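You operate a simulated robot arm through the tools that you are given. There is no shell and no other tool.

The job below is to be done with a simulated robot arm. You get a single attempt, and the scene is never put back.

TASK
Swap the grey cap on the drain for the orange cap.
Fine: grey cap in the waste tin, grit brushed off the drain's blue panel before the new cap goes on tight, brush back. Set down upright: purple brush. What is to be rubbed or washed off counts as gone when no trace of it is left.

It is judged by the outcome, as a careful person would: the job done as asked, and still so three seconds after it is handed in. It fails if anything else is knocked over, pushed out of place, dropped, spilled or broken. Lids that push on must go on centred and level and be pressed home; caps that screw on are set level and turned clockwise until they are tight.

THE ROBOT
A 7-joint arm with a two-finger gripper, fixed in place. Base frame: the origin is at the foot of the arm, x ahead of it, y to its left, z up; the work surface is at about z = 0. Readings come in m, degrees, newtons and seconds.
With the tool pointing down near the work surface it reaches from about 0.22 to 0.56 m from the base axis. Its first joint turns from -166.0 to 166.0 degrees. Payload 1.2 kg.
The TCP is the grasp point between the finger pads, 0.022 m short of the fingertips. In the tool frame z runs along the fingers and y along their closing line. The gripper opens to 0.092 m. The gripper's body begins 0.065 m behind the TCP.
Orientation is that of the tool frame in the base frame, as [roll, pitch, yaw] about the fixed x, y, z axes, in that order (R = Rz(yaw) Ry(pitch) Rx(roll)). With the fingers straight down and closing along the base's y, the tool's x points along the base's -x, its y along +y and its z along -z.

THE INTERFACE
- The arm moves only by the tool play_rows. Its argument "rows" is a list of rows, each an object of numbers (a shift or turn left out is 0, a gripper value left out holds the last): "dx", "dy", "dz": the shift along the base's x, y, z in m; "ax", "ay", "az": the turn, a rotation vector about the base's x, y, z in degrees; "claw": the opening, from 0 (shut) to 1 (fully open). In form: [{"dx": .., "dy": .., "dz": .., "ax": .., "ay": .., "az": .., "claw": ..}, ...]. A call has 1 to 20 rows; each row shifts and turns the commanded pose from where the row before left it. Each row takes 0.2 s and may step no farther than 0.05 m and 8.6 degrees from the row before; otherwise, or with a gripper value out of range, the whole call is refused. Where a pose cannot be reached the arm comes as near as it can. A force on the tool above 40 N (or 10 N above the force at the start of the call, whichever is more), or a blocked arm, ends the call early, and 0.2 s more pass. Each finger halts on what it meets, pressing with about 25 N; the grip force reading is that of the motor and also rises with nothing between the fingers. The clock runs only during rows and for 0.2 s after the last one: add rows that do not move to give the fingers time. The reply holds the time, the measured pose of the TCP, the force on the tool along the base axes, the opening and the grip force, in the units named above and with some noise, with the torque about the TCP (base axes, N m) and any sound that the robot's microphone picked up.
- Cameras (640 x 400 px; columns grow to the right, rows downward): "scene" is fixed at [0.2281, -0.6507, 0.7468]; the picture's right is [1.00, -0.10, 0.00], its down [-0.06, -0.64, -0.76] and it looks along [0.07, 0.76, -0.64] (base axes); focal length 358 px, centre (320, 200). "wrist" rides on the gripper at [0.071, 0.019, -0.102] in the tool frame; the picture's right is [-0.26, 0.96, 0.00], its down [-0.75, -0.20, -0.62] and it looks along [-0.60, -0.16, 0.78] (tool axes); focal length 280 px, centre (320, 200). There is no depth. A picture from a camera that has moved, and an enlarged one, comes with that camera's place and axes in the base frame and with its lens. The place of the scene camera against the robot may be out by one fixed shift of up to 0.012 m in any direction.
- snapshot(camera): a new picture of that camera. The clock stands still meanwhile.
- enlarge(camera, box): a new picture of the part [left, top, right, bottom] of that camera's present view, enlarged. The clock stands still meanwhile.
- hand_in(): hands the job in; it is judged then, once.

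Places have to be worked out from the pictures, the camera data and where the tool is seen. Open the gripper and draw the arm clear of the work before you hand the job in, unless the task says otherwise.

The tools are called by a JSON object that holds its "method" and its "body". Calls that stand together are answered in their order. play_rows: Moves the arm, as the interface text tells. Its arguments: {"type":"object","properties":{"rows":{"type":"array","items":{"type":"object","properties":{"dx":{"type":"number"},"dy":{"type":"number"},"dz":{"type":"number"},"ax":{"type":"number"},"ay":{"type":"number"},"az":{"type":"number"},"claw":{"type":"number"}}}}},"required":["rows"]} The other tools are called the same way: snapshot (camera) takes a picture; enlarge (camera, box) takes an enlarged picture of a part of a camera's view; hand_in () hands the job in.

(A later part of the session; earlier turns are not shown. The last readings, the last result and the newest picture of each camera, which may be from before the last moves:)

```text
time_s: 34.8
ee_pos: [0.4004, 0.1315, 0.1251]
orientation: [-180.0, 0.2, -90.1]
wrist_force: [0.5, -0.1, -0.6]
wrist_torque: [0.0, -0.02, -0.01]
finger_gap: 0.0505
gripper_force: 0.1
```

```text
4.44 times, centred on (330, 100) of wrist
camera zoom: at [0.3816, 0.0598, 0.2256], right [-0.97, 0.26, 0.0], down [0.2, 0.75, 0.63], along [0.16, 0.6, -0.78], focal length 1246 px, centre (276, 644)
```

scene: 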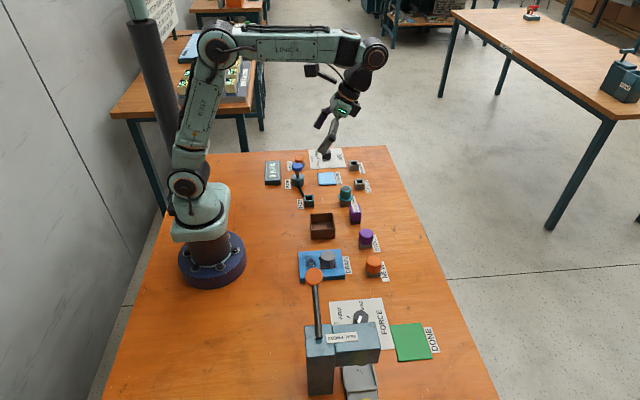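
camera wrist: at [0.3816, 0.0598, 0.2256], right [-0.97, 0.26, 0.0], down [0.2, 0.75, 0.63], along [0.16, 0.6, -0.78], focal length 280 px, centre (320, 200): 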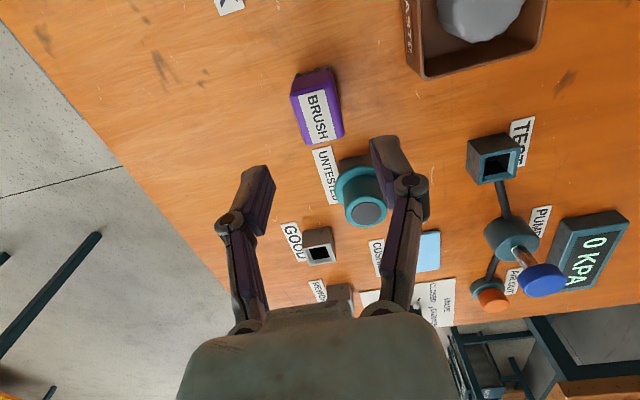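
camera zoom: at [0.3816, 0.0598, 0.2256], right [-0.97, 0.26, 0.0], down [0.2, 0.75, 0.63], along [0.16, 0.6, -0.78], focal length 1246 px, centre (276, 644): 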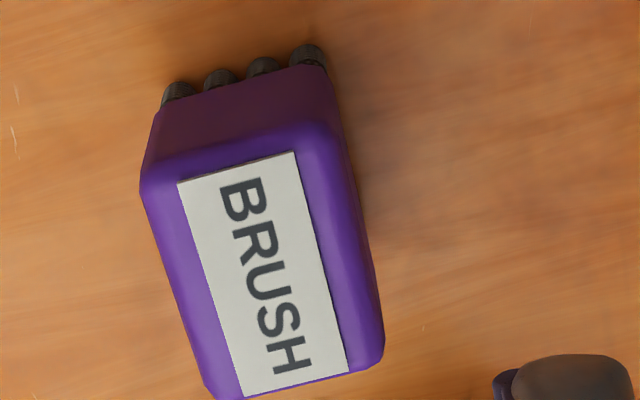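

The brush top centre is (0.402, 0.129), about 30 mm wide along x. I'll descend to TCP z ≈ 0.038.

{"method": "play_rows", "body": {"rows": [{"dx": 0.0013, "dy": -0.002, "dz": -0.03}, {"dz": -0.03}, {"dz": -0.017}, {"dz": -0.01}, {}]}}

{"method": "snapshot", "body": {"camera": "wrist"}}

{"method": "enlarge", "body": {"camera": "scene", "box": [320, 180, 390, 240]}}

```text
time_s: 36.0
ee_pos: [0.4046, 0.1272, 0.0396]
orientation: [-179.9, 0.1, -90.0]
wrist_force: [-0.6, -0.4, 0.5]
wrist_torque: [0.0, -0.03, -0.01]
finger_gap: 0.0505
gripper_force: 0.0
```

```text
taken
camera wrist: at [0.3847, 0.057, 0.1392], right [-0.96, 0.26, 0.0], down [0.2, 0.75, 0.63], along [0.16, 0.6, -0.78], focal length 280 px, centre (320, 200)
```

wrist: 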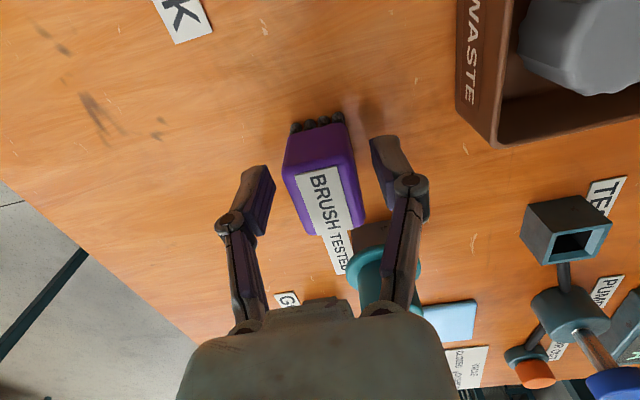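

```text
6.67 times, centred on (355, 210) of scene
camera zoom: at [0.2281, -0.6507, 0.7468], right [1.0, -0.1, 0.0], down [-0.06, -0.64, -0.76], along [0.07, 0.76, -0.64], focal length 2389 px, centre (87, 133)
```

zoom: 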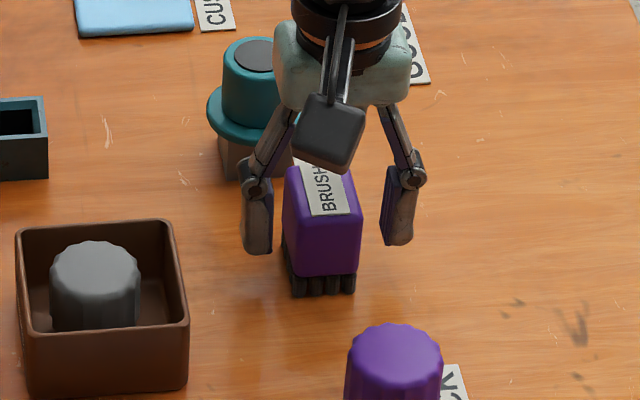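

Both fingers straddle the brush evenly. Closing to grip it.

{"method": "play_rows", "body": {"rows": [{"claw": 0.25}, {}, {}]}}

```text
time_s: 36.8
ee_pos: [0.4045, 0.1284, 0.0393]
orientation: [180.0, 0.0, -89.9]
wrist_force: [-0.4, 0.2, 6.3]
wrist_torque: [0.01, 0.02, 0.02]
finger_gap: 0.0293
gripper_force: 25.3
```

The brush is gripped at 29 mm, with its rest pose noted as TCP ≈ (0.403, 0.128, 0.039) and yaw -90°. I'll lift it, carry it high to the panel and rotate back to yaw 180°.

{"method": "play_rows", "body": {"rows": [{"dz": 0.02}, {"dz": 0.03}, {"dz": 0.03}, {"dz": 0.02}, {"dx": -0.019, "dy": -0.021, "az": -8.2}, {"dx": -0.019, "dy": -0.021, "az": -8.2}, {"dx": -0.019, "dy": -0.021, "az": -8.2}, {"dx": -0.019, "dy": -0.021, "az": -8.2}, {"dx": -0.019, "dy": -0.021, "az": -8.2}, {"dx": -0.019, "dy": -0.021, "az": -8.2}, {"dx": -0.019, "dy": -0.021, "az": -8.2}, {"dx": -0.0195, "dy": -0.021, "az": -8.2}, {"az": -8.2}, {"az": -8.2}, {"az": -8}, {}]}}

{"method": "snapshot", "body": {"camera": "wrist"}}

{"method": "enlarge", "body": {"camera": "scene", "box": [260, 190, 380, 280]}}

```text
time_s: 40.2
ee_pos: [0.2524, -0.0404, 0.1401]
orientation: [179.9, 0.1, 179.8]
wrist_force: [0.8, -1.2, -0.5]
wrist_torque: [0.0, -0.01, 0.01]
finger_gap: 0.0291
gripper_force: 25.2
```

```text
taken
camera wrist: at [0.18, -0.0202, 0.2402], right [0.26, 0.96, 0.0], down [0.75, -0.21, 0.63], along [0.6, -0.17, -0.78], focal length 280 px, centre (320, 200)
```

wrist: 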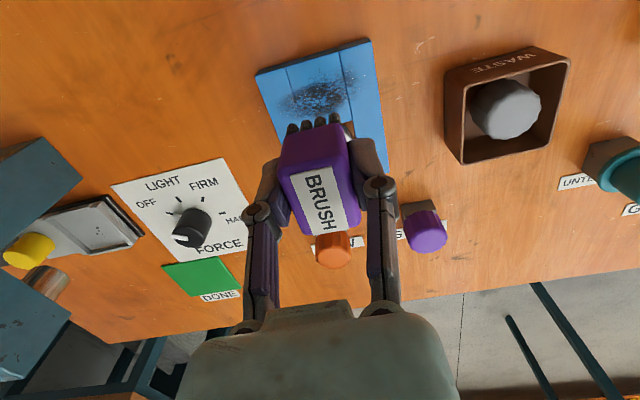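

```text
4.44 times, centred on (320, 235) of scene
camera zoom: at [0.2281, -0.6507, 0.7468], right [1.0, -0.1, 0.0], down [-0.06, -0.64, -0.76], along [0.07, 0.76, -0.64], focal length 1593 px, centre (320, 44)
```

zoom: 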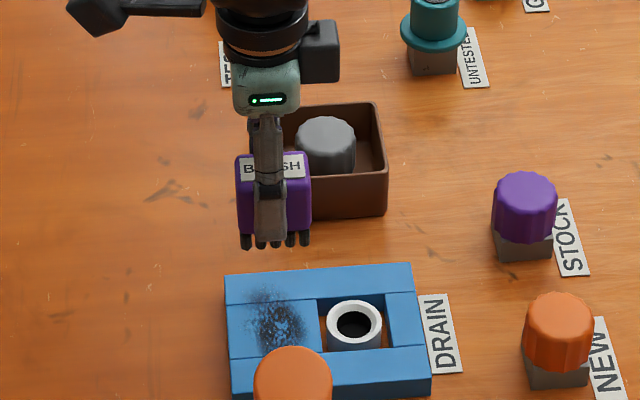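

The brush hangs upright with its long side along x. I'll move to the +y end of the grit and descend to just above the panel.

{"method": "play_rows", "body": {"rows": [{"dy": 0.038, "dz": -0.02}, {"dz": -0.03}, {"dz": -0.022}, {}]}}

{"method": "enlarge", "body": {"camera": "scene", "box": [280, 220, 370, 285]}}

```text
time_s: 41.2
ee_pos: [0.2512, -0.0038, 0.0655]
orientation: [-180.0, 0.1, 180.0]
wrist_force: [-0.1, 0.5, -0.1]
wrist_torque: [0.02, 0.01, 0.01]
finger_gap: 0.0288
gripper_force: 25.1
```

```text
6.15 times, centred on (325, 252) of scene
camera zoom: at [0.2281, -0.6507, 0.7468], right [1.0, -0.1, 0.0], down [-0.06, -0.64, -0.76], along [0.07, 0.76, -0.64], focal length 2206 px, centre (289, -123)
```

zoom: 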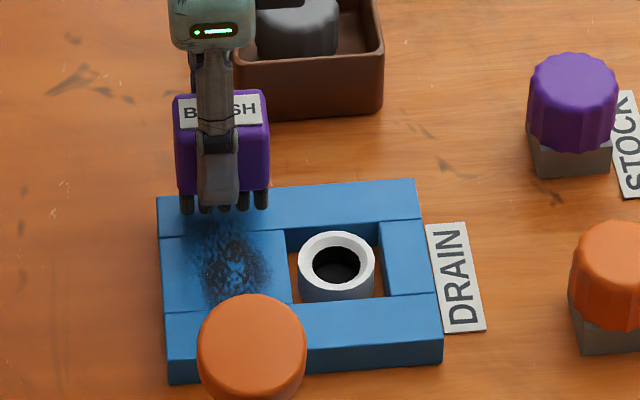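

Hovering about 8 mm over the panel. Now I'll step down to find contact.

{"method": "play_rows", "body": {"rows": [{"dz": -0.004}, {"dz": -0.002}, {}]}}

{"method": "play_rows", "body": {"rows": [{"dz": -0.0015}, {}]}}

```text
time_s: 42.0
ee_pos: [0.2511, -0.0026, 0.0591]
orientation: [-179.9, 0.1, 180.0]
wrist_force: [0.4, 0.5, -0.3]
wrist_torque: [-0.01, 0.02, 0.0]
finger_gap: 0.029
gripper_force: 25.0
```

```text
time_s: 42.6
ee_pos: [0.2502, -0.0027, 0.0588]
orientation: [180.0, 0.1, -179.9]
wrist_force: [0.6, 0.1, -0.2]
wrist_torque: [-0.01, 0.0, -0.02]
finger_gap: 0.0291
gripper_force: 25.5
```

{"method": "play_rows", "body": {"rows": [{"dz": -0.0015}, {}]}}

{"method": "play_rows", "body": {"rows": [{"dz": -0.001}, {}]}}

{"method": "play_rows", "body": {"rows": [{"dz": -0.0007}, {}]}}

```text
time_s: 43.2
ee_pos: [0.2497, -0.0023, 0.0581]
orientation: [-179.9, 0.1, 180.0]
wrist_force: [0.3, -1.1, -0.8]
wrist_torque: [-0.03, -0.01, 0.03]
finger_gap: 0.0288
gripper_force: 25.2
```

```text
time_s: 43.8
ee_pos: [0.25, -0.0018, 0.0578]
orientation: [-180.0, 0.0, -180.0]
wrist_force: [-0.3, -0.8, -0.7]
wrist_torque: [0.01, 0.01, -0.03]
finger_gap: 0.029
gripper_force: 24.5
```

```text
time_s: 44.4
ee_pos: [0.2517, -0.0019, 0.0562]
orientation: [-179.9, 0.0, -179.9]
wrist_force: [0.2, -0.7, -0.9]
wrist_torque: [-0.02, -0.01, 0.0]
finger_gap: 0.0291
gripper_force: 24.8
```

No contact yet, so I'll keep stepping down.

{"method": "play_rows", "body": {"rows": [{"dz": -0.0007}, {}]}}

{"method": "play_rows", "body": {"rows": [{"dz": -0.0007}, {}]}}

{"method": "play_rows", "body": {"rows": [{"dz": -0.0007}, {}]}}

{"method": "enlarge", "body": {"camera": "scene", "box": [290, 225, 350, 265]}}

```text
time_s: 45.0
ee_pos: [0.2513, -0.0032, 0.0556]
orientation: [180.0, 0.2, -180.0]
wrist_force: [-1.4, 0.4, 3.4]
wrist_torque: [0.0, -0.03, -0.04]
finger_gap: 0.0291
gripper_force: 24.8
```

```text
time_s: 45.6
ee_pos: [0.2499, -0.0022, 0.0561]
orientation: [179.9, 0.1, -180.0]
wrist_force: [-3.8, -2.0, 21.5]
wrist_torque: [-0.04, 0.09, 0.0]
finger_gap: 0.0292
gripper_force: 24.4
```

```text
time_s: 46.2
ee_pos: [0.2509, -0.002, 0.0548]
orientation: [-180.0, 0.0, 180.0]
wrist_force: [-4.0, 0.4, 20.7]
wrist_torque: [0.04, 0.05, 0.0]
finger_gap: 0.0291
gripper_force: 24.9
```

```text
10.00 times, centred on (320, 245) of scene
camera zoom: at [0.2281, -0.6507, 0.7468], right [1.0, -0.1, 0.0], down [-0.06, -0.64, -0.76], along [0.07, 0.76, -0.64], focal length 3584 px, centre (320, -250)
```

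zoom: 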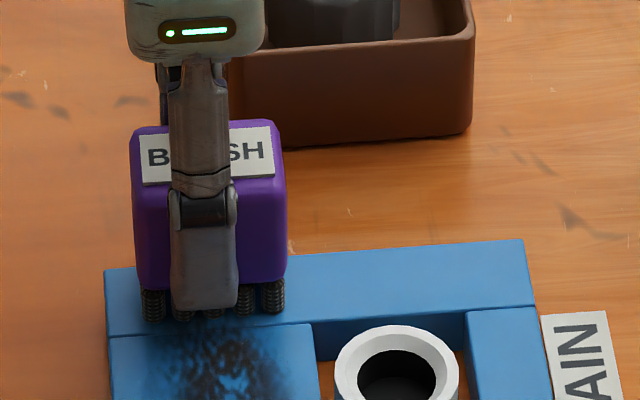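

Contact, at about 20 N. I'll back off slightly to press lightly and sweep along -y across the grit.

{"method": "play_rows", "body": {"rows": [{"dz": 0.0004}, {}]}}

{"method": "play_rows", "body": {"rows": [{"dy": -0.008}, {"dy": -0.01}, {}]}}

```text
time_s: 46.8
ee_pos: [0.2515, -0.0027, 0.0548]
orientation: [-180.0, 0.0, -180.0]
wrist_force: [0.3, 0.8, 4.5]
wrist_torque: [0.05, -0.04, -0.01]
finger_gap: 0.0291
gripper_force: 24.8
```

```text
time_s: 47.6
ee_pos: [0.2508, -0.0198, 0.0559]
orientation: [179.9, 0.2, -179.9]
wrist_force: [0.3, 6.5, 21.6]
wrist_torque: [0.23, 0.03, -0.01]
finger_gap: 0.029
gripper_force: 25.5
```

{"method": "play_rows", "body": {"rows": [{"dz": 0.0003, "dy": -0.004}, {"dy": -0.01}, {"dy": -0.01}, {"dy": -0.01}, {}]}}

{"method": "enlarge", "body": {"camera": "scene", "box": [290, 225, 350, 265]}}

```text
time_s: 48.8
ee_pos: [0.2512, -0.0544, 0.0561]
orientation: [180.0, 0.2, 179.9]
wrist_force: [0.4, 0.2, -0.8]
wrist_torque: [0.02, 0.03, 0.02]
finger_gap: 0.0289
gripper_force: 24.9
```

```text
10.00 times, centred on (320, 245) of scene
camera zoom: at [0.2281, -0.6507, 0.7468], right [1.0, -0.1, 0.0], down [-0.06, -0.64, -0.76], along [0.07, 0.76, -0.64], focal length 3584 px, centre (320, -250)
```

zoom: 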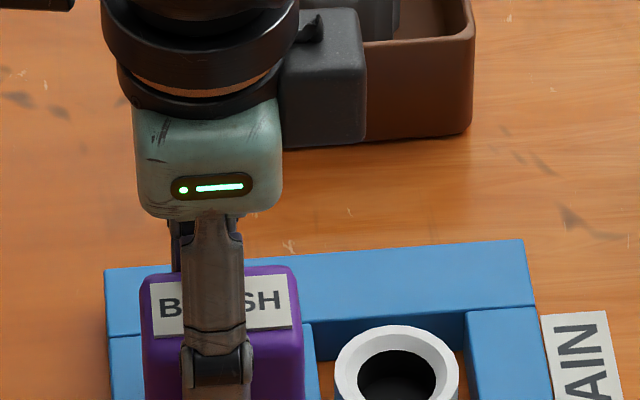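

Contact was lost on the last segment. I'll lower slightly until it returns.

{"method": "play_rows", "body": {"rows": [{"dz": -0.0004}, {}]}}

```text
time_s: 49.4
ee_pos: [0.2514, -0.0532, 0.0564]
orientation: [180.0, 0.1, -180.0]
wrist_force: [0.3, -0.2, -0.9]
wrist_torque: [-0.01, -0.01, 0.02]
finger_gap: 0.0289
gripper_force: 25.2
```

{"method": "play_rows", "body": {"rows": [{"dz": -0.0005}, {}]}}

{"method": "enlarge", "body": {"camera": "wrist", "box": [220, 80, 420, 220]}}

```text
time_s: 50.0
ee_pos: [0.2518, -0.0543, 0.0547]
orientation: [-180.0, 0.1, -180.0]
wrist_force: [-0.3, 0.0, 5.9]
wrist_torque: [-0.05, -0.01, 0.04]
finger_gap: 0.029
gripper_force: 25.2
```

```text
2.86 times, centred on (320, 150) of wrist
camera zoom: at [0.1796, -0.0345, 0.1552], right [0.26, 0.96, 0.0], down [0.75, -0.2, 0.63], along [0.6, -0.16, -0.78], focal length 801 px, centre (320, 343)
```

zoom: 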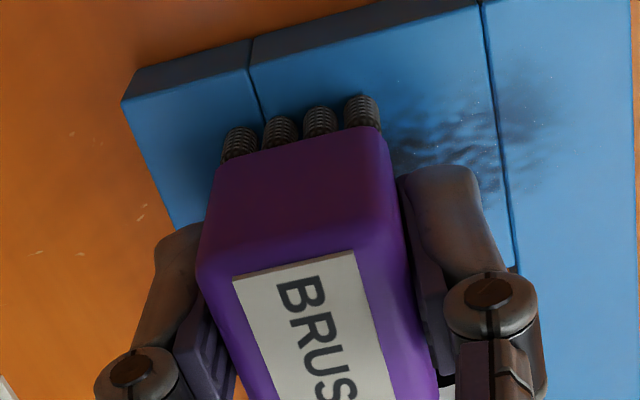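

About 6 N of contact here, and the grit on the swept side has faded. Continuing the sweep to the -y edge and back.

{"method": "play_rows", "body": {"rows": [{"dy": -0.008, "dz": -0.0001}, {"dy": -0.008}, {"dy": -0.008}, {}]}}

{"method": "play_rows", "body": {"rows": [{"dy": 0.01}, {"dy": 0.01}, {"dy": 0.01}, {}]}}

```text
time_s: 51.0
ee_pos: [0.2513, -0.0773, 0.0532]
orientation: [179.9, 0.2, 180.0]
wrist_force: [0.6, 7.0, 21.4]
wrist_torque: [0.21, -0.14, 0.08]
finger_gap: 0.0292
gripper_force: 25.4
```

```text
time_s: 52.0
ee_pos: [0.2511, -0.0478, 0.0547]
orientation: [-180.0, 0.0, 180.0]
wrist_force: [-0.3, -0.5, -1.2]
wrist_torque: [-0.02, -0.02, 0.01]
finger_gap: 0.0292
gripper_force: 25.4
```

{"method": "play_rows", "body": {"rows": [{"dz": -0.0005}, {}]}}

{"method": "play_rows", "body": {"rows": [{"dz": -0.0003}, {"dy": 0.01}, {}]}}

```text
time_s: 52.6
ee_pos: [0.2515, -0.0494, 0.0542]
orientation: [-179.9, 0.2, 180.0]
wrist_force: [0.3, 0.5, 0.3]
wrist_torque: [0.03, 0.01, -0.03]
finger_gap: 0.0292
gripper_force: 24.9
```

```text
time_s: 53.4
ee_pos: [0.2507, -0.0381, 0.054]
orientation: [180.0, 0.1, -180.0]
wrist_force: [-0.8, -0.4, 0.4]
wrist_torque: [-0.04, -0.05, -0.03]
finger_gap: 0.0289
gripper_force: 25.0
```

{"method": "play_rows", "body": {"rows": [{"dz": -0.0005}, {}]}}

{"method": "play_rows", "body": {"rows": [{"dz": -0.0002}, {}]}}

```text
time_s: 54.0
ee_pos: [0.251, -0.0378, 0.0536]
orientation: [180.0, 0.1, -180.0]
wrist_force: [-3.0, 0.7, 21.7]
wrist_torque: [0.0, 0.04, 0.06]
finger_gap: 0.0291
gripper_force: 25.2
```

```text
time_s: 54.6
ee_pos: [0.2506, -0.0371, 0.0536]
orientation: [180.0, 0.1, 180.0]
wrist_force: [-0.3, 0.7, 11.6]
wrist_torque: [-0.01, -0.04, 0.0]
finger_gap: 0.0291
gripper_force: 24.7
```

Good contact at 12 N. I'll scrub from here to the +y side.

{"method": "play_rows", "body": {"rows": [{"dy": 0.01}, {"dy": 0.01}, {}]}}

{"method": "play_rows", "body": {"rows": [{"dy": 0.01}, {"dy": 0.008}, {}]}}

{"method": "enlarge", "body": {"camera": "wrist", "box": [180, 60, 420, 220]}}

```text
time_s: 55.4
ee_pos: [0.2497, -0.0187, 0.0543]
orientation: [-179.9, 0.2, 179.8]
wrist_force: [1.2, -8.5, 21.5]
wrist_torque: [-0.21, -0.02, -0.01]
finger_gap: 0.0288
gripper_force: 24.7
```

```text
time_s: 56.2
ee_pos: [0.2494, -0.0005, 0.0527]
orientation: [-180.0, 0.0, 180.0]
wrist_force: [0.0, -4.7, 14.5]
wrist_torque: [-0.19, -0.06, -0.02]
finger_gap: 0.0291
gripper_force: 25.4
```

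```text
2.50 times, centred on (300, 140) of wrist
camera zoom: at [0.1792, 0.0197, 0.1534], right [0.26, 0.96, 0.0], down [0.75, -0.2, 0.63], along [0.6, -0.16, -0.78], focal length 701 px, centre (370, 350)
```

zoom: 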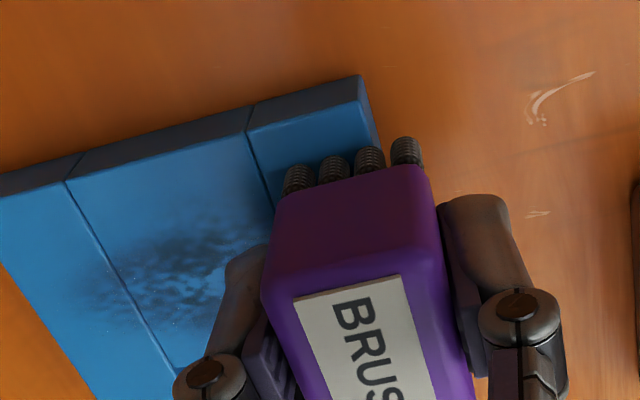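

The grit is fading. I'll scrub back in -y, checking contact as I go.

{"method": "play_rows", "body": {"rows": [{"dy": -0.01}, {"dy": -0.01}, {"dy": -0.01}, {}]}}

{"method": "play_rows", "body": {"rows": [{"dy": -0.01}, {"dy": -0.01}, {}]}}

```text
time_s: 57.2
ee_pos: [0.2494, -0.0299, 0.0538]
orientation: [179.9, 0.1, 180.0]
wrist_force: [-0.8, 5.7, 16.7]
wrist_torque: [0.24, -0.02, 0.04]
finger_gap: 0.029
gripper_force: 25.3
```

```text
time_s: 58.0
ee_pos: [0.2499, -0.0464, 0.0517]
orientation: [179.3, 0.0, -179.7]
wrist_force: [-4.2, 29.6, 18.5]
wrist_torque: [0.82, 0.09, -0.01]
finger_gap: 0.0293
gripper_force: 24.9
```

Side force jumped to 30 N, so the leading bristles seem to be catching the board seam. I'll back off, raise slightly and look.

{"method": "play_rows", "body": {"rows": [{"dy": 0.003}, {"dz": 0.001}, {}]}}

{"method": "snapshot", "body": {"camera": "wrist"}}

{"method": "enlarge", "body": {"camera": "scene", "box": [280, 220, 370, 285]}}

```text
time_s: 58.8
ee_pos: [0.2517, -0.0484, 0.0548]
orientation: [-179.9, 0.2, 179.9]
wrist_force: [0.0, 0.1, -1.0]
wrist_torque: [0.02, 0.01, -0.01]
finger_gap: 0.0289
gripper_force: 24.8
```

```text
taken
camera wrist: at [0.1798, -0.0279, 0.154], right [0.26, 0.96, 0.0], down [0.75, -0.2, 0.63], along [0.6, -0.17, -0.78], focal length 280 px, centre (320, 200)
```

wrist: 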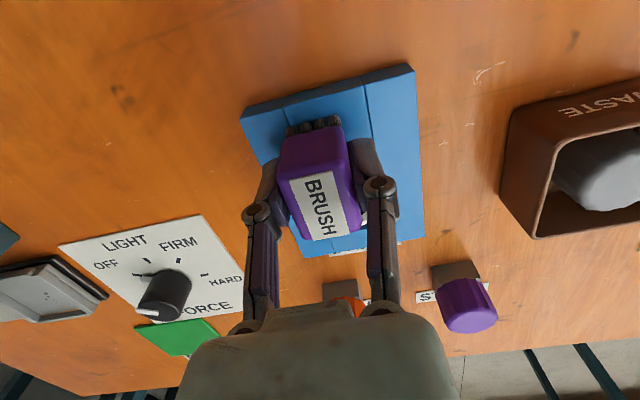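

```text
6.15 times, centred on (325, 252) of scene
camera zoom: at [0.2281, -0.6507, 0.7468], right [1.0, -0.1, 0.0], down [-0.06, -0.64, -0.76], along [0.07, 0.76, -0.64], focal length 2206 px, centre (289, -123)
```

zoom: 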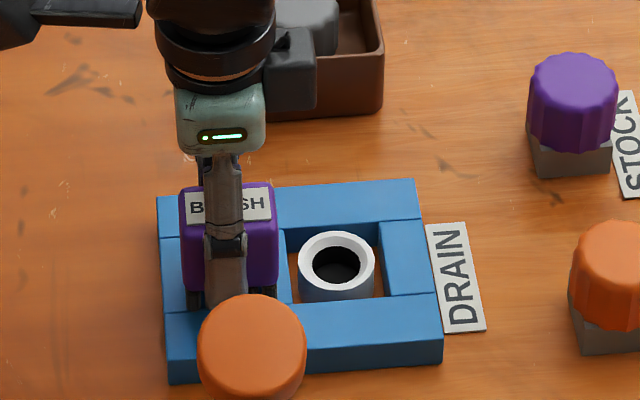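

Everything is in place. I'll resume with lighter pressure, feeling for contact again.

{"method": "play_rows", "body": {"rows": [{"dz": -0.0006}, {}]}}

{"method": "play_rows", "body": {"rows": [{"dy": -0.008}, {"dy": -0.008}, {}]}}

```text
time_s: 59.4
ee_pos: [0.2493, -0.0477, 0.0532]
orientation: [179.9, 0.0, 180.0]
wrist_force: [0.3, -0.1, -0.5]
wrist_torque: [-0.05, -0.01, -0.02]
finger_gap: 0.0293
gripper_force: 25.0
```

```text
time_s: 60.2
ee_pos: [0.2505, -0.0633, 0.0533]
orientation: [180.0, 0.1, -179.9]
wrist_force: [-0.2, -0.6, -0.6]
wrist_torque: [0.0, 0.01, -0.02]
finger_gap: 0.0291
gripper_force: 24.9
```

{"method": "play_rows", "body": {"rows": [{"dz": -0.0004}, {}]}}

{"method": "play_rows", "body": {"rows": [{"dz": -0.0003}, {}]}}

```text
time_s: 60.8
ee_pos: [0.2504, -0.0634, 0.054]
orientation: [-179.9, 0.1, 179.8]
wrist_force: [0.4, 0.4, -0.3]
wrist_torque: [0.0, 0.03, -0.02]
finger_gap: 0.029
gripper_force: 25.1
```

```text
time_s: 61.4
ee_pos: [0.2507, -0.0631, 0.0541]
orientation: [-180.0, 0.0, -180.0]
wrist_force: [0.2, 0.6, -1.0]
wrist_torque: [0.02, -0.01, -0.03]
finger_gap: 0.0288
gripper_force: 24.6
```

{"method": "play_rows", "body": {"rows": [{"dz": -0.0005}, {}]}}

{"method": "play_rows", "body": {"rows": [{"dz": -0.0003}, {}]}}

```text
time_s: 62.0
ee_pos: [0.2506, -0.064, 0.0532]
orientation: [180.0, 0.1, -180.0]
wrist_force: [-1.3, -0.9, 10.3]
wrist_torque: [0.01, 0.1, -0.01]
finger_gap: 0.029
gripper_force: 25.1
```

```text
time_s: 62.6
ee_pos: [0.2507, -0.0629, 0.0525]
orientation: [180.0, 0.1, 179.8]
wrist_force: [-2.3, -1.6, 20.0]
wrist_torque: [-0.02, 0.08, 0.01]
finger_gap: 0.029
gripper_force: 24.9
```

Contact again. I'll scrub the -y part back and forth.

{"method": "play_rows", "body": {"rows": [{"dz": 0.0002, "dy": -0.005}, {"dy": -0.007}, {"dy": -0.006}, {"dy": 0.008}, {"dy": 0.01}, {}]}}

{"method": "play_rows", "body": {"rows": [{"dy": 0.008}, {"dy": 0.008}, {}]}}

```text
time_s: 64.0
ee_pos: [0.2518, -0.064, 0.052]
orientation: [-179.9, 0.2, 179.9]
wrist_force: [-0.1, -5.7, 16.0]
wrist_torque: [-0.15, 0.03, 0.03]
finger_gap: 0.0291
gripper_force: 25.0
```

```text
time_s: 64.8
ee_pos: [0.2515, -0.0477, 0.0522]
orientation: [-180.0, 0.0, 180.0]
wrist_force: [0.2, -7.3, 19.3]
wrist_torque: [-0.16, -0.04, -0.02]
finger_gap: 0.0291
gripper_force: 25.1
```

Contact is steady at about 16–19 N. I'll sweep on to the +y end, then back.

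{"method": "play_rows", "body": {"rows": [{"dy": 0.008}, {"dy": 0.008}, {"dy": 0.008}, {}]}}

{"method": "play_rows", "body": {"rows": [{"dy": 0.008}, {"dy": 0.008}, {"dy": 0.006}, {}]}}

{"method": "enlarge", "body": {"camera": "wrist", "box": [180, 60, 420, 220]}}

```text
time_s: 65.8
ee_pos: [0.2519, -0.0229, 0.0512]
orientation: [180.0, 0.2, 180.0]
wrist_force: [0.4, -7.6, 22.3]
wrist_torque: [-0.2, 0.04, -0.03]
finger_gap: 0.0289
gripper_force: 25.5
```

```text
time_s: 66.8
ee_pos: [0.2513, -0.0001, 0.0515]
orientation: [179.9, 0.0, -179.9]
wrist_force: [0.7, -0.3, 1.7]
wrist_torque: [-0.02, -0.06, 0.01]
finger_gap: 0.029
gripper_force: 25.3
```

```text
2.50 times, centred on (300, 140) of wrist
camera zoom: at [0.1795, 0.0187, 0.1519], right [0.26, 0.97, 0.0], down [0.75, -0.2, 0.63], along [0.6, -0.16, -0.78], focal length 701 px, centre (370, 350)
```

zoom: 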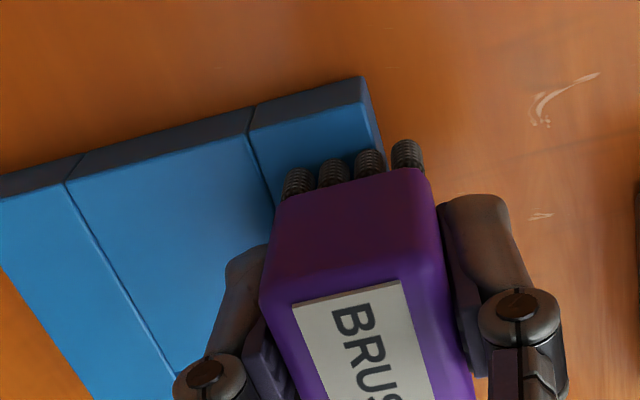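

The visible panel looks clean. I'll lift and inspect all of it.

{"method": "play_rows", "body": {"rows": [{"dz": 0.02}, {"dz": 0.03}, {"dz": 0.04, "dy": 0.02}, {}]}}

{"method": "enlarge", "body": {"camera": "wrist", "box": [160, 20, 360, 145]}}

{"method": "enlarge", "body": {"camera": "scene", "box": [290, 235, 370, 290]}}

{"method": "snapshot", "body": {"camera": "wrist"}}

```text
time_s: 67.8
ee_pos: [0.2489, 0.0169, 0.1433]
orientation: [180.0, 0.2, -180.0]
wrist_force: [0.6, 1.2, -0.1]
wrist_torque: [0.01, -0.03, 0.03]
finger_gap: 0.029
gripper_force: 25.1
```

```text
3.20 times, centred on (260, 82) of wrist
camera zoom: at [0.1779, 0.0375, 0.243], right [0.26, 0.96, 0.0], down [0.75, -0.2, 0.63], along [0.6, -0.16, -0.78], focal length 897 px, centre (512, 576)
```

zoom: 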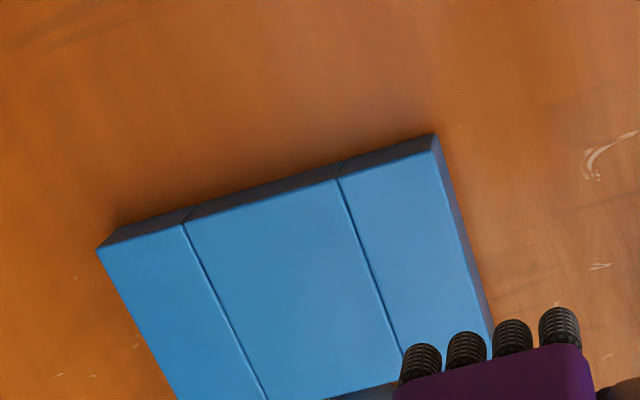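

```text
7.27 times, centred on (330, 262) of scene
camera zoom: at [0.2281, -0.6507, 0.7468], right [1.0, -0.1, 0.0], down [-0.06, -0.64, -0.76], along [0.07, 0.76, -0.64], focal length 2607 px, centre (247, -254)
```

zoom: 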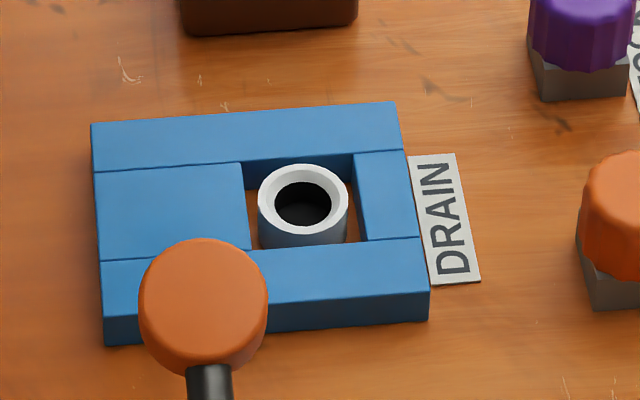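

```text
taken
camera wrist: at [0.1779, 0.0375, 0.243], right [0.26, 0.96, 0.0], down [0.75, -0.2, 0.63], along [0.6, -0.16, -0.78], focal length 280 px, centre (320, 200)
```

wrist: 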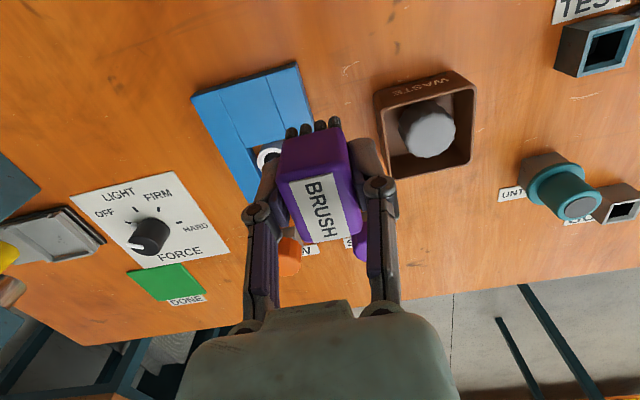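

The grit looks gone. I'll check at higher magnification for faint traces.

{"method": "enlarge", "body": {"camera": "wrist", "box": [190, 70, 270, 120]}}

{"method": "enlarge", "body": {"camera": "wrist", "box": [240, 80, 320, 140]}}

{"method": "enlarge", "body": {"camera": "wrist", "box": [270, 90, 370, 160]}}

```text
8.00 times, centred on (230, 95) of wrist
camera zoom: at [0.1779, 0.0375, 0.243], right [0.26, 0.96, 0.0], down [0.75, -0.2, 0.63], along [0.6, -0.16, -0.78], focal length 2243 px, centre (1040, 1040)
```

zoom: 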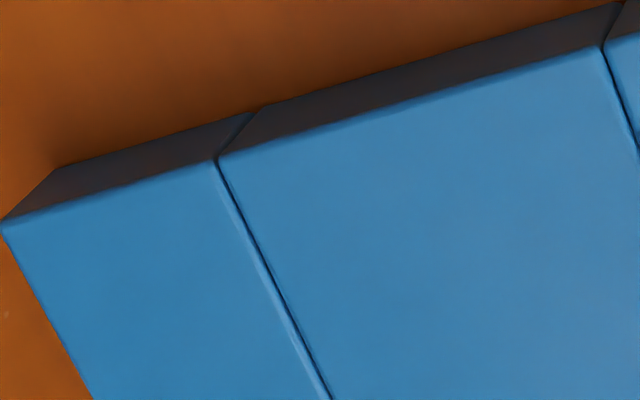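

```text
6.67 times, centred on (280, 110) of wrist
camera zoom: at [0.1779, 0.0375, 0.243], right [0.26, 0.96, 0.0], down [0.75, -0.2, 0.63], along [0.6, -0.16, -0.78], focal length 1869 px, centre (587, 800)
```

zoom: 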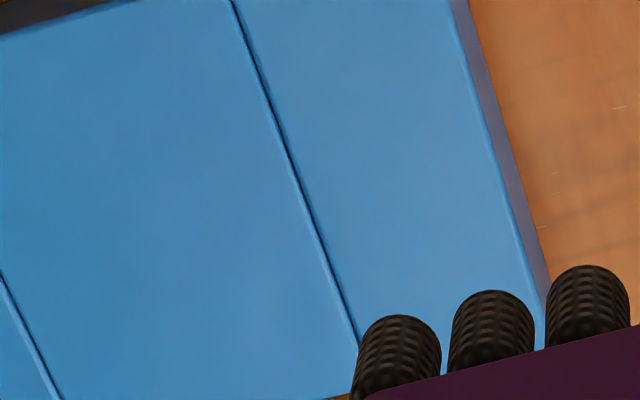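

```text
5.71 times, centred on (320, 125) of wrist
camera zoom: at [0.1779, 0.0375, 0.243], right [0.26, 0.96, 0.0], down [0.75, -0.2, 0.63], along [0.6, -0.16, -0.78], focal length 1602 px, centre (320, 629)
```

zoom: 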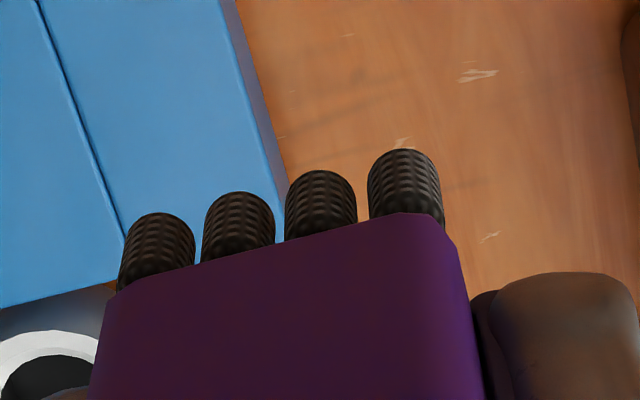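

It looks clean, but for certainty I'll make one more light double pass before returning the brush.

{"method": "play_rows", "body": {"rows": [{"dx": 0.002, "dy": -0.022, "dz": -0.04}, {"dz": -0.03}, {"dz": -0.0185}, {}]}}

{"method": "play_rows", "body": {"rows": [{"dz": -0.0008}, {}]}}

{"method": "play_rows", "body": {"rows": [{"dz": -0.0005}, {}]}}

```text
time_s: 68.8
ee_pos: [0.252, -0.005, 0.0538]
orientation: [-179.9, 0.1, -180.0]
wrist_force: [0.3, -0.2, -0.1]
wrist_torque: [0.02, 0.02, 0.0]
finger_gap: 0.0289
gripper_force: 25.6
```

```text
time_s: 69.4
ee_pos: [0.2524, -0.0044, 0.0532]
orientation: [-180.0, 0.2, -179.9]
wrist_force: [0.2, 0.4, -0.9]
wrist_torque: [-0.04, -0.01, 0.03]
finger_gap: 0.0292
gripper_force: 24.9
```

```text
time_s: 70.0
ee_pos: [0.2527, -0.0039, 0.0519]
orientation: [-179.9, 0.1, -180.0]
wrist_force: [-0.7, 0.3, -0.4]
wrist_torque: [-0.01, -0.02, 0.0]
finger_gap: 0.0291
gripper_force: 24.8
```

{"method": "play_rows", "body": {"rows": [{"dz": -0.0005}, {}]}}

{"method": "play_rows", "body": {"rows": [{"dz": -0.0003}, {}]}}

```text
time_s: 70.6
ee_pos: [0.2531, -0.0035, 0.0523]
orientation: [-180.0, 0.1, -180.0]
wrist_force: [0.4, 0.3, -0.8]
wrist_torque: [0.03, -0.01, 0.0]
finger_gap: 0.0295
gripper_force: 25.1
```

```text
time_s: 71.2
ee_pos: [0.2524, -0.0043, 0.0514]
orientation: [180.0, 0.0, 180.0]
wrist_force: [-2.0, -0.7, 7.9]
wrist_torque: [0.01, 0.04, -0.02]
finger_gap: 0.0292
gripper_force: 25.1
```

Contact at 8 N. Sweeping across and back in short segments.

{"method": "play_rows", "body": {"rows": [{"dy": -0.008}, {"dy": -0.008}, {"dy": -0.008}, {}]}}

{"method": "play_rows", "body": {"rows": [{"dy": -0.008}, {"dy": -0.006}, {}]}}

```text
time_s: 72.2
ee_pos: [0.2533, -0.028, 0.0531]
orientation: [179.9, 0.1, 180.0]
wrist_force: [-0.5, -0.3, 0.3]
wrist_torque: [-0.01, 0.02, 0.03]
finger_gap: 0.0291
gripper_force: 25.5
```

```text
time_s: 73.0
ee_pos: [0.2531, -0.0411, 0.052]
orientation: [180.0, 0.1, -179.9]
wrist_force: [0.2, 0.5, -0.6]
wrist_torque: [0.01, -0.03, 0.0]
finger_gap: 0.0292
gripper_force: 25.2
```

{"method": "play_rows", "body": {"rows": [{"dz": -0.0005}, {}]}}

{"method": "play_rows", "body": {"rows": [{"dz": -0.0003}, {}]}}

```text
time_s: 73.6
ee_pos: [0.253, -0.0417, 0.0511]
orientation: [-180.0, 0.1, -180.0]
wrist_force: [-3.0, -1.1, 9.6]
wrist_torque: [0.02, 0.03, -0.02]
finger_gap: 0.029
gripper_force: 25.3
```

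```text
time_s: 74.2
ee_pos: [0.2525, -0.0416, 0.0515]
orientation: [-180.0, 0.1, 179.9]
wrist_force: [-4.2, -2.9, 20.9]
wrist_torque: [-0.06, 0.12, -0.01]
finger_gap: 0.0292
gripper_force: 24.9
```

{"method": "play_rows", "body": {"rows": [{"dz": 0.0001, "dy": 0.008}, {"dy": 0.008}, {"dy": 0.008}, {}]}}

{"method": "play_rows", "body": {"rows": [{"dy": 0.008}, {"dy": 0.008}, {"dy": -0.008}, {"dy": -0.008}, {"dy": -0.008}, {}]}}

{"method": "play_rows", "body": {"rows": [{"dy": -0.008}, {"dy": -0.006}, {}]}}

```text
time_s: 75.2
ee_pos: [0.2516, -0.0165, 0.051]
orientation: [179.9, 0.1, -180.0]
wrist_force: [0.1, 0.8, 1.2]
wrist_torque: [0.06, -0.03, 0.01]
finger_gap: 0.029
gripper_force: 24.7
```

```text
time_s: 76.6
ee_pos: [0.254, -0.0258, 0.0521]
orientation: [-179.8, 0.2, -179.9]
wrist_force: [0.6, 0.4, -0.7]
wrist_torque: [0.01, -0.01, -0.01]
finger_gap: 0.0292
gripper_force: 25.0
```

```text
time_s: 77.4
ee_pos: [0.2536, -0.0397, 0.0512]
orientation: [-180.0, 0.0, 179.9]
wrist_force: [-0.9, -0.4, -0.7]
wrist_torque: [0.04, -0.02, 0.0]
finger_gap: 0.0289
gripper_force: 25.1
```

I'll re-establish contact and cover the -y side once more.

{"method": "play_rows", "body": {"rows": [{"dz": -0.0006}, {}]}}

{"method": "play_rows", "body": {"rows": [{"dy": -0.007}, {"dy": -0.007}, {}]}}

{"method": "play_rows", "body": {"rows": [{"dy": -0.007}, {"dy": -0.007}, {}]}}

```text
time_s: 78.0
ee_pos: [0.2517, -0.0394, 0.0502]
orientation: [179.9, 0.3, -180.0]
wrist_force: [-1.4, 1.0, 22.1]
wrist_torque: [0.03, 0.03, 0.01]
finger_gap: 0.0292
gripper_force: 24.7
```

```text
time_s: 78.8
ee_pos: [0.2537, -0.0524, 0.0505]
orientation: [-179.9, 0.0, 180.0]
wrist_force: [-0.1, -0.2, 0.1]
wrist_torque: [0.02, 0.01, 0.0]
finger_gap: 0.0289
gripper_force: 24.5
```

```text
time_s: 79.6
ee_pos: [0.2532, -0.0657, 0.0516]
orientation: [180.0, 0.3, 180.0]
wrist_force: [0.7, 7.5, 21.9]
wrist_torque: [0.24, 0.02, 0.01]
finger_gap: 0.0293
gripper_force: 24.3
```

{"method": "play_rows", "body": {"rows": [{"dy": 0.007}, {"dy": 0.007}, {"dy": 0.007}, {}]}}

{"method": "play_rows", "body": {"rows": [{"dz": -0.0005}, {}]}}

{"method": "play_rows", "body": {"rows": [{"dy": 0.008}, {"dy": 0.008}, {"dy": 0.008}, {"dy": 0.008}, {}]}}

```text
time_s: 80.6
ee_pos: [0.2517, -0.0472, 0.0493]
orientation: [-180.0, 0.1, 180.0]
wrist_force: [-0.1, -2.0, 5.3]
wrist_torque: [-0.14, -0.07, -0.02]
finger_gap: 0.0292
gripper_force: 25.3
```

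```text
time_s: 81.2
ee_pos: [0.2517, -0.0458, 0.0499]
orientation: [180.0, 0.1, -179.9]
wrist_force: [-2.8, -1.2, 21.7]
wrist_torque: [0.0, 0.05, 0.01]
finger_gap: 0.0292
gripper_force: 25.3
```

```text
time_s: 82.4
ee_pos: [0.2527, -0.0146, 0.0484]
orientation: [-179.9, 0.1, 180.0]
wrist_force: [2.6, -5.6, 16.1]
wrist_torque: [-0.2, 0.0, -0.01]
finger_gap: 0.029
gripper_force: 25.0
```

Scrubbing is done. I'll lift, check the panel, and carry the brush back toward its rest place, turning to yaw -90°.

{"method": "play_rows", "body": {"rows": [{"dz": 0.02}, {"dz": 0.03}, {"dz": 0.04, "dy": 0.02}, {}]}}

{"method": "enlarge", "body": {"camera": "wrist", "box": [160, 20, 360, 145]}}

{"method": "play_rows", "body": {"rows": [{"dx": 0.019, "dy": 0.0153, "az": 8.2}, {"dx": 0.019, "dy": 0.0153, "az": 8.2}, {"dx": 0.019, "dy": 0.0153, "az": 8.2}, {"dx": 0.019, "dy": 0.0153, "az": 8.2}, {"dx": 0.019, "dy": 0.0153, "az": 8.2}, {"dx": 0.019, "dy": 0.0153, "az": 8.2}, {"dx": 0.019, "dy": 0.0153, "az": 8.2}, {"dx": 0.0175, "dy": 0.0149, "az": 8.2}, {"az": 8.2}, {"az": 8.2}, {"az": 8}, {}]}}

{"method": "snapshot", "body": {"camera": "wrist"}}

{"method": "enlarge", "body": {"camera": "scene", "box": [310, 160, 400, 250]}}

```text
time_s: 83.4
ee_pos: [0.2544, 0.0057, 0.1377]
orientation: [-180.0, 0.1, -180.0]
wrist_force: [-0.1, 0.7, -1.2]
wrist_torque: [-0.03, 0.01, -0.04]
finger_gap: 0.0292
gripper_force: 24.9
```

```text
3.20 times, centred on (260, 82) of wrist
camera zoom: at [0.183, 0.0245, 0.2393], right [0.26, 0.97, 0.0], down [0.75, -0.2, 0.63], along [0.6, -0.16, -0.78], focal length 897 px, centre (512, 576)
```

zoom: 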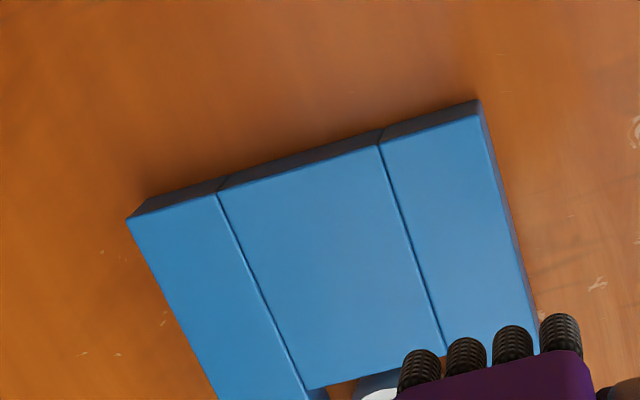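

```text
time_s: 86.0
ee_pos: [0.403, 0.1283, 0.1399]
orientation: [-179.9, 0.1, -89.9]
wrist_force: [0.5, 0.3, -0.7]
wrist_torque: [0.01, 0.01, 0.0]
finger_gap: 0.0289
gripper_force: 25.1
```

```text
taken
camera wrist: at [0.3841, 0.0574, 0.2402], right [-0.97, 0.26, 0.0], down [0.2, 0.75, 0.63], along [0.16, 0.6, -0.78], focal length 280 px, centre (320, 200)
```

wrist: 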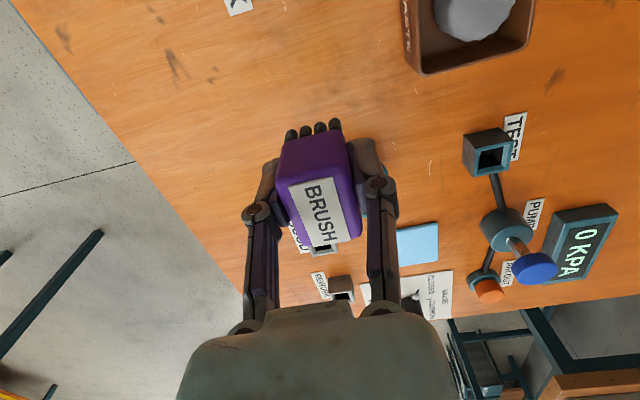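

```text
4.44 times, centred on (355, 205) of scene
camera zoom: at [0.2281, -0.6507, 0.7468], right [1.0, -0.1, 0.0], down [-0.06, -0.64, -0.76], along [0.07, 0.76, -0.64], focal length 1593 px, centre (164, 178)
```

zoom: 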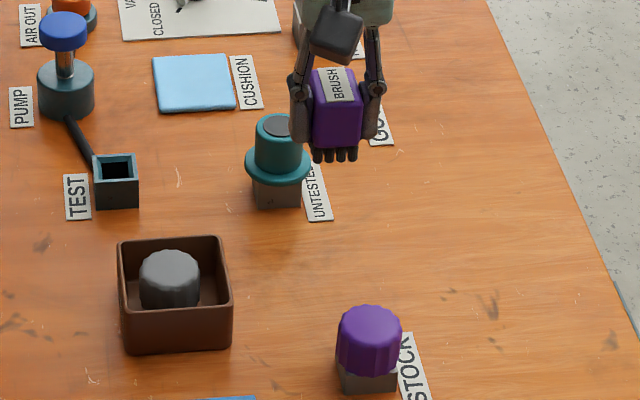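

The panel is clean and the brush is upright over its original spot. Lowering to just above the table, then feeling for contact.

{"method": "play_rows", "body": {"rows": [{"dz": -0.04}, {"dz": -0.035}, {"dz": -0.02}, {"dz": -0.005}, {}]}}

{"method": "play_rows", "body": {"rows": [{"dz": -0.002}, {"dz": -0.001}, {}]}}

{"method": "play_rows", "body": {"rows": [{"dz": -0.001}, {}]}}

```text
time_s: 87.2
ee_pos: [0.4034, 0.1278, 0.0392]
orientation: [180.0, 0.1, -89.9]
wrist_force: [-0.7, 0.2, -1.1]
wrist_torque: [-0.03, -0.03, -0.01]
finger_gap: 0.0291
gripper_force: 24.8
```

```text
time_s: 88.0
ee_pos: [0.4035, 0.1284, 0.0366]
orientation: [180.0, 0.1, -89.9]
wrist_force: [-0.3, 0.6, -0.2]
wrist_torque: [-0.02, 0.0, 0.0]
finger_gap: 0.0291
gripper_force: 24.7
```

```text
time_s: 88.6
ee_pos: [0.4027, 0.1275, 0.0354]
orientation: [180.0, 0.1, -90.0]
wrist_force: [0.3, -0.8, -0.6]
wrist_torque: [-0.01, 0.02, 0.02]
finger_gap: 0.0288
gripper_force: 24.7
```

{"method": "play_rows", "body": {"rows": [{"dz": -0.001}, {}]}}

{"method": "play_rows", "body": {"rows": [{"dz": -0.0007}, {}]}}

{"method": "play_rows", "body": {"rows": [{"dz": -0.0007}, {}]}}

```text
time_s: 89.2
ee_pos: [0.4032, 0.1284, 0.0353]
orientation: [180.0, 0.1, -90.0]
wrist_force: [-1.0, 0.0, -0.2]
wrist_torque: [0.01, -0.03, -0.01]
finger_gap: 0.0288
gripper_force: 25.3
```

```text
time_s: 89.8
ee_pos: [0.4047, 0.1273, 0.0341]
orientation: [-180.0, 0.1, -90.0]
wrist_force: [-0.1, 0.7, -1.1]
wrist_torque: [-0.01, 0.04, 0.05]
finger_gap: 0.0289
gripper_force: 25.0
```

```text
time_s: 90.4
ee_pos: [0.4046, 0.1274, 0.0325]
orientation: [180.0, 0.1, -90.0]
wrist_force: [0.0, 0.4, -1.1]
wrist_torque: [0.0, -0.03, -0.01]
finger_gap: 0.0289
gripper_force: 25.4
```

{"method": "play_rows", "body": {"rows": [{"dz": -0.0005}, {}]}}

{"method": "play_rows", "body": {"rows": [{"dz": -0.0005}, {}]}}

{"method": "enlarge", "body": {"camera": "scene", "box": [330, 190, 380, 240]}}

```text
time_s: 91.0
ee_pos: [0.4023, 0.1265, 0.033]
orientation: [-180.0, 0.1, -90.0]
wrist_force: [0.6, -0.6, -0.1]
wrist_torque: [-0.01, -0.02, 0.0]
finger_gap: 0.0289
gripper_force: 24.7
```

```text
time_s: 91.6
ee_pos: [0.4041, 0.1284, 0.0312]
orientation: [-179.9, 0.0, -90.0]
wrist_force: [1.0, -0.4, 3.9]
wrist_torque: [0.04, 0.01, 0.0]
finger_gap: 0.0289
gripper_force: 24.7
```

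```text
8.00 times, centred on (355, 215) of scene
camera zoom: at [0.2281, -0.6507, 0.7468], right [1.0, -0.1, 0.0], down [-0.06, -0.64, -0.76], along [0.07, 0.76, -0.64], focal length 2867 px, centre (40, 80)
```

zoom: 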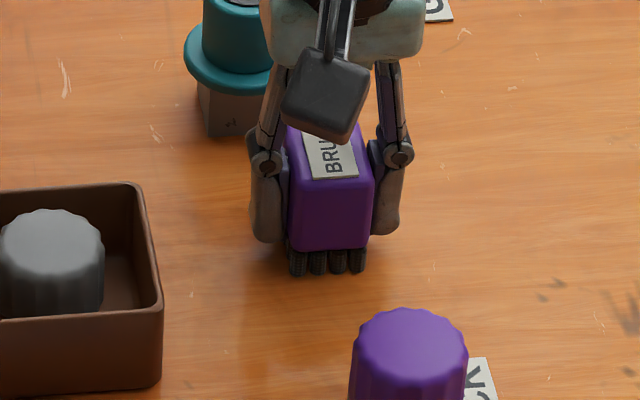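

The brush is touching the table (3.9 N) in its original spot, upright. Releasing gently and rising.

{"method": "play_rows", "body": {"rows": [{"claw": 0.4}, {"claw": 0.5}, {}, {}, {"dz": 0.02}, {"dz": 0.03}, {"dz": 0.04}, {}]}}

{"method": "enlarge", "body": {"camera": "scene", "box": [330, 190, 380, 240]}}

{"method": "snapshot", "body": {"camera": "wrist"}}

```text
time_s: 93.4
ee_pos: [0.4044, 0.1284, 0.1232]
orientation: [180.0, 0.1, -89.9]
wrist_force: [0.5, 0.9, 0.3]
wrist_torque: [0.03, -0.02, 0.02]
finger_gap: 0.0458
gripper_force: 0.0
```

```text
8.00 times, centred on (355, 215) of scene
camera zoom: at [0.2281, -0.6507, 0.7468], right [1.0, -0.1, 0.0], down [-0.06, -0.64, -0.76], along [0.07, 0.76, -0.64], focal length 2867 px, centre (40, 80)
```

zoom: 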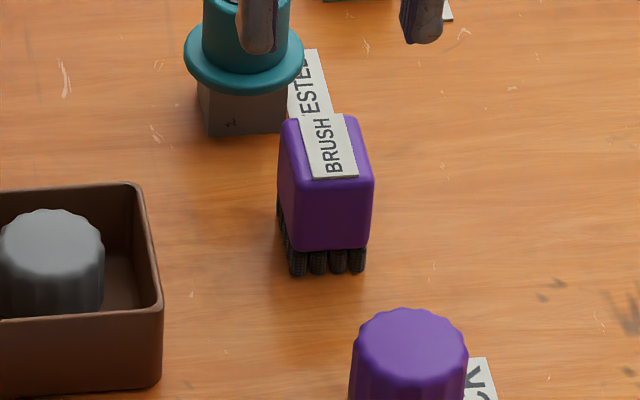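

```text
taken
camera wrist: at [0.3835, 0.0574, 0.2227], right [-0.96, 0.26, 0.0], down [0.21, 0.75, 0.63], along [0.16, 0.6, -0.78], focal length 280 px, centre (320, 200)
```

wrist: 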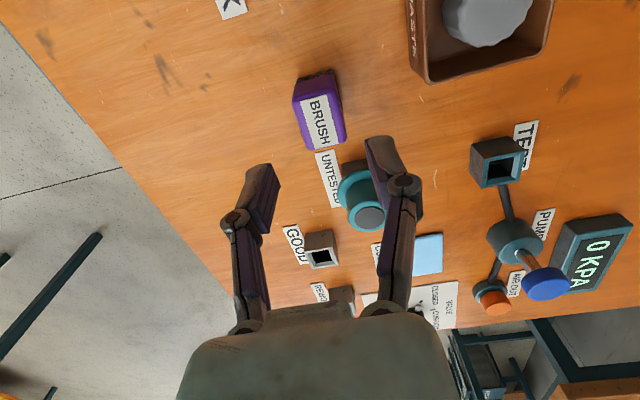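

The brush is back upright in place, within about 1 mm. Next I'll hover above the orange NEW cap near (0.408, -0.066).

{"method": "play_rows", "body": {"rows": [{"dy": -0.04, "claw": 0.64}, {"dy": -0.048}, {"dy": -0.048}, {"dx": 0.004, "dy": -0.04}, {"dy": -0.018}, {}]}}

{"method": "snapshot", "body": {"camera": "wrist"}}

{"method": "enlarge", "body": {"camera": "wrist", "box": [250, 50, 390, 150]}}

```text
time_s: 94.8
ee_pos: [0.4075, -0.0659, 0.1239]
orientation: [-179.9, 0.0, -89.9]
wrist_force: [-0.2, -0.2, 0.2]
wrist_torque: [0.01, 0.02, 0.0]
finger_gap: 0.0588
gripper_force: 0.2
```

```text
taken
camera wrist: at [0.3891, -0.136, 0.2243], right [-0.96, 0.26, 0.0], down [0.2, 0.75, 0.63], along [0.16, 0.6, -0.78], focal length 280 px, centre (320, 200)
```

wrist: 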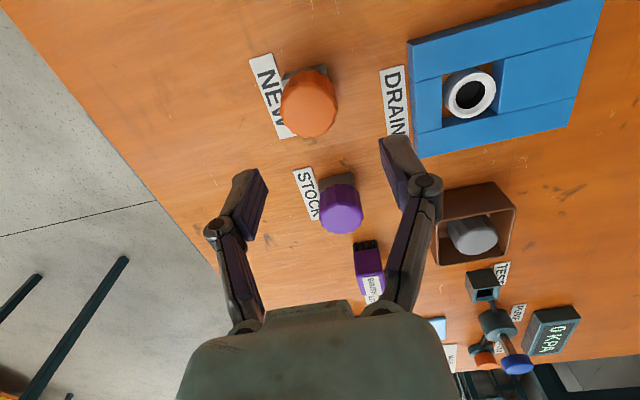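

```text
4.00 times, centred on (320, 100) of wrist
camera zoom: at [0.3891, -0.136, 0.2243], right [-0.96, 0.26, 0.0], down [0.2, 0.75, 0.63], along [0.16, 0.6, -0.78], focal length 1122 px, centre (320, 600)
```

zoom: 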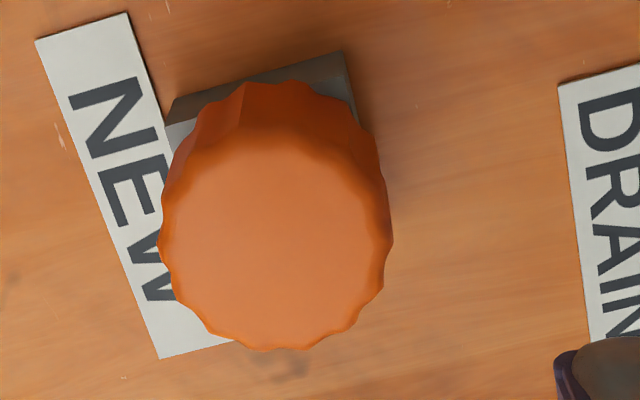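

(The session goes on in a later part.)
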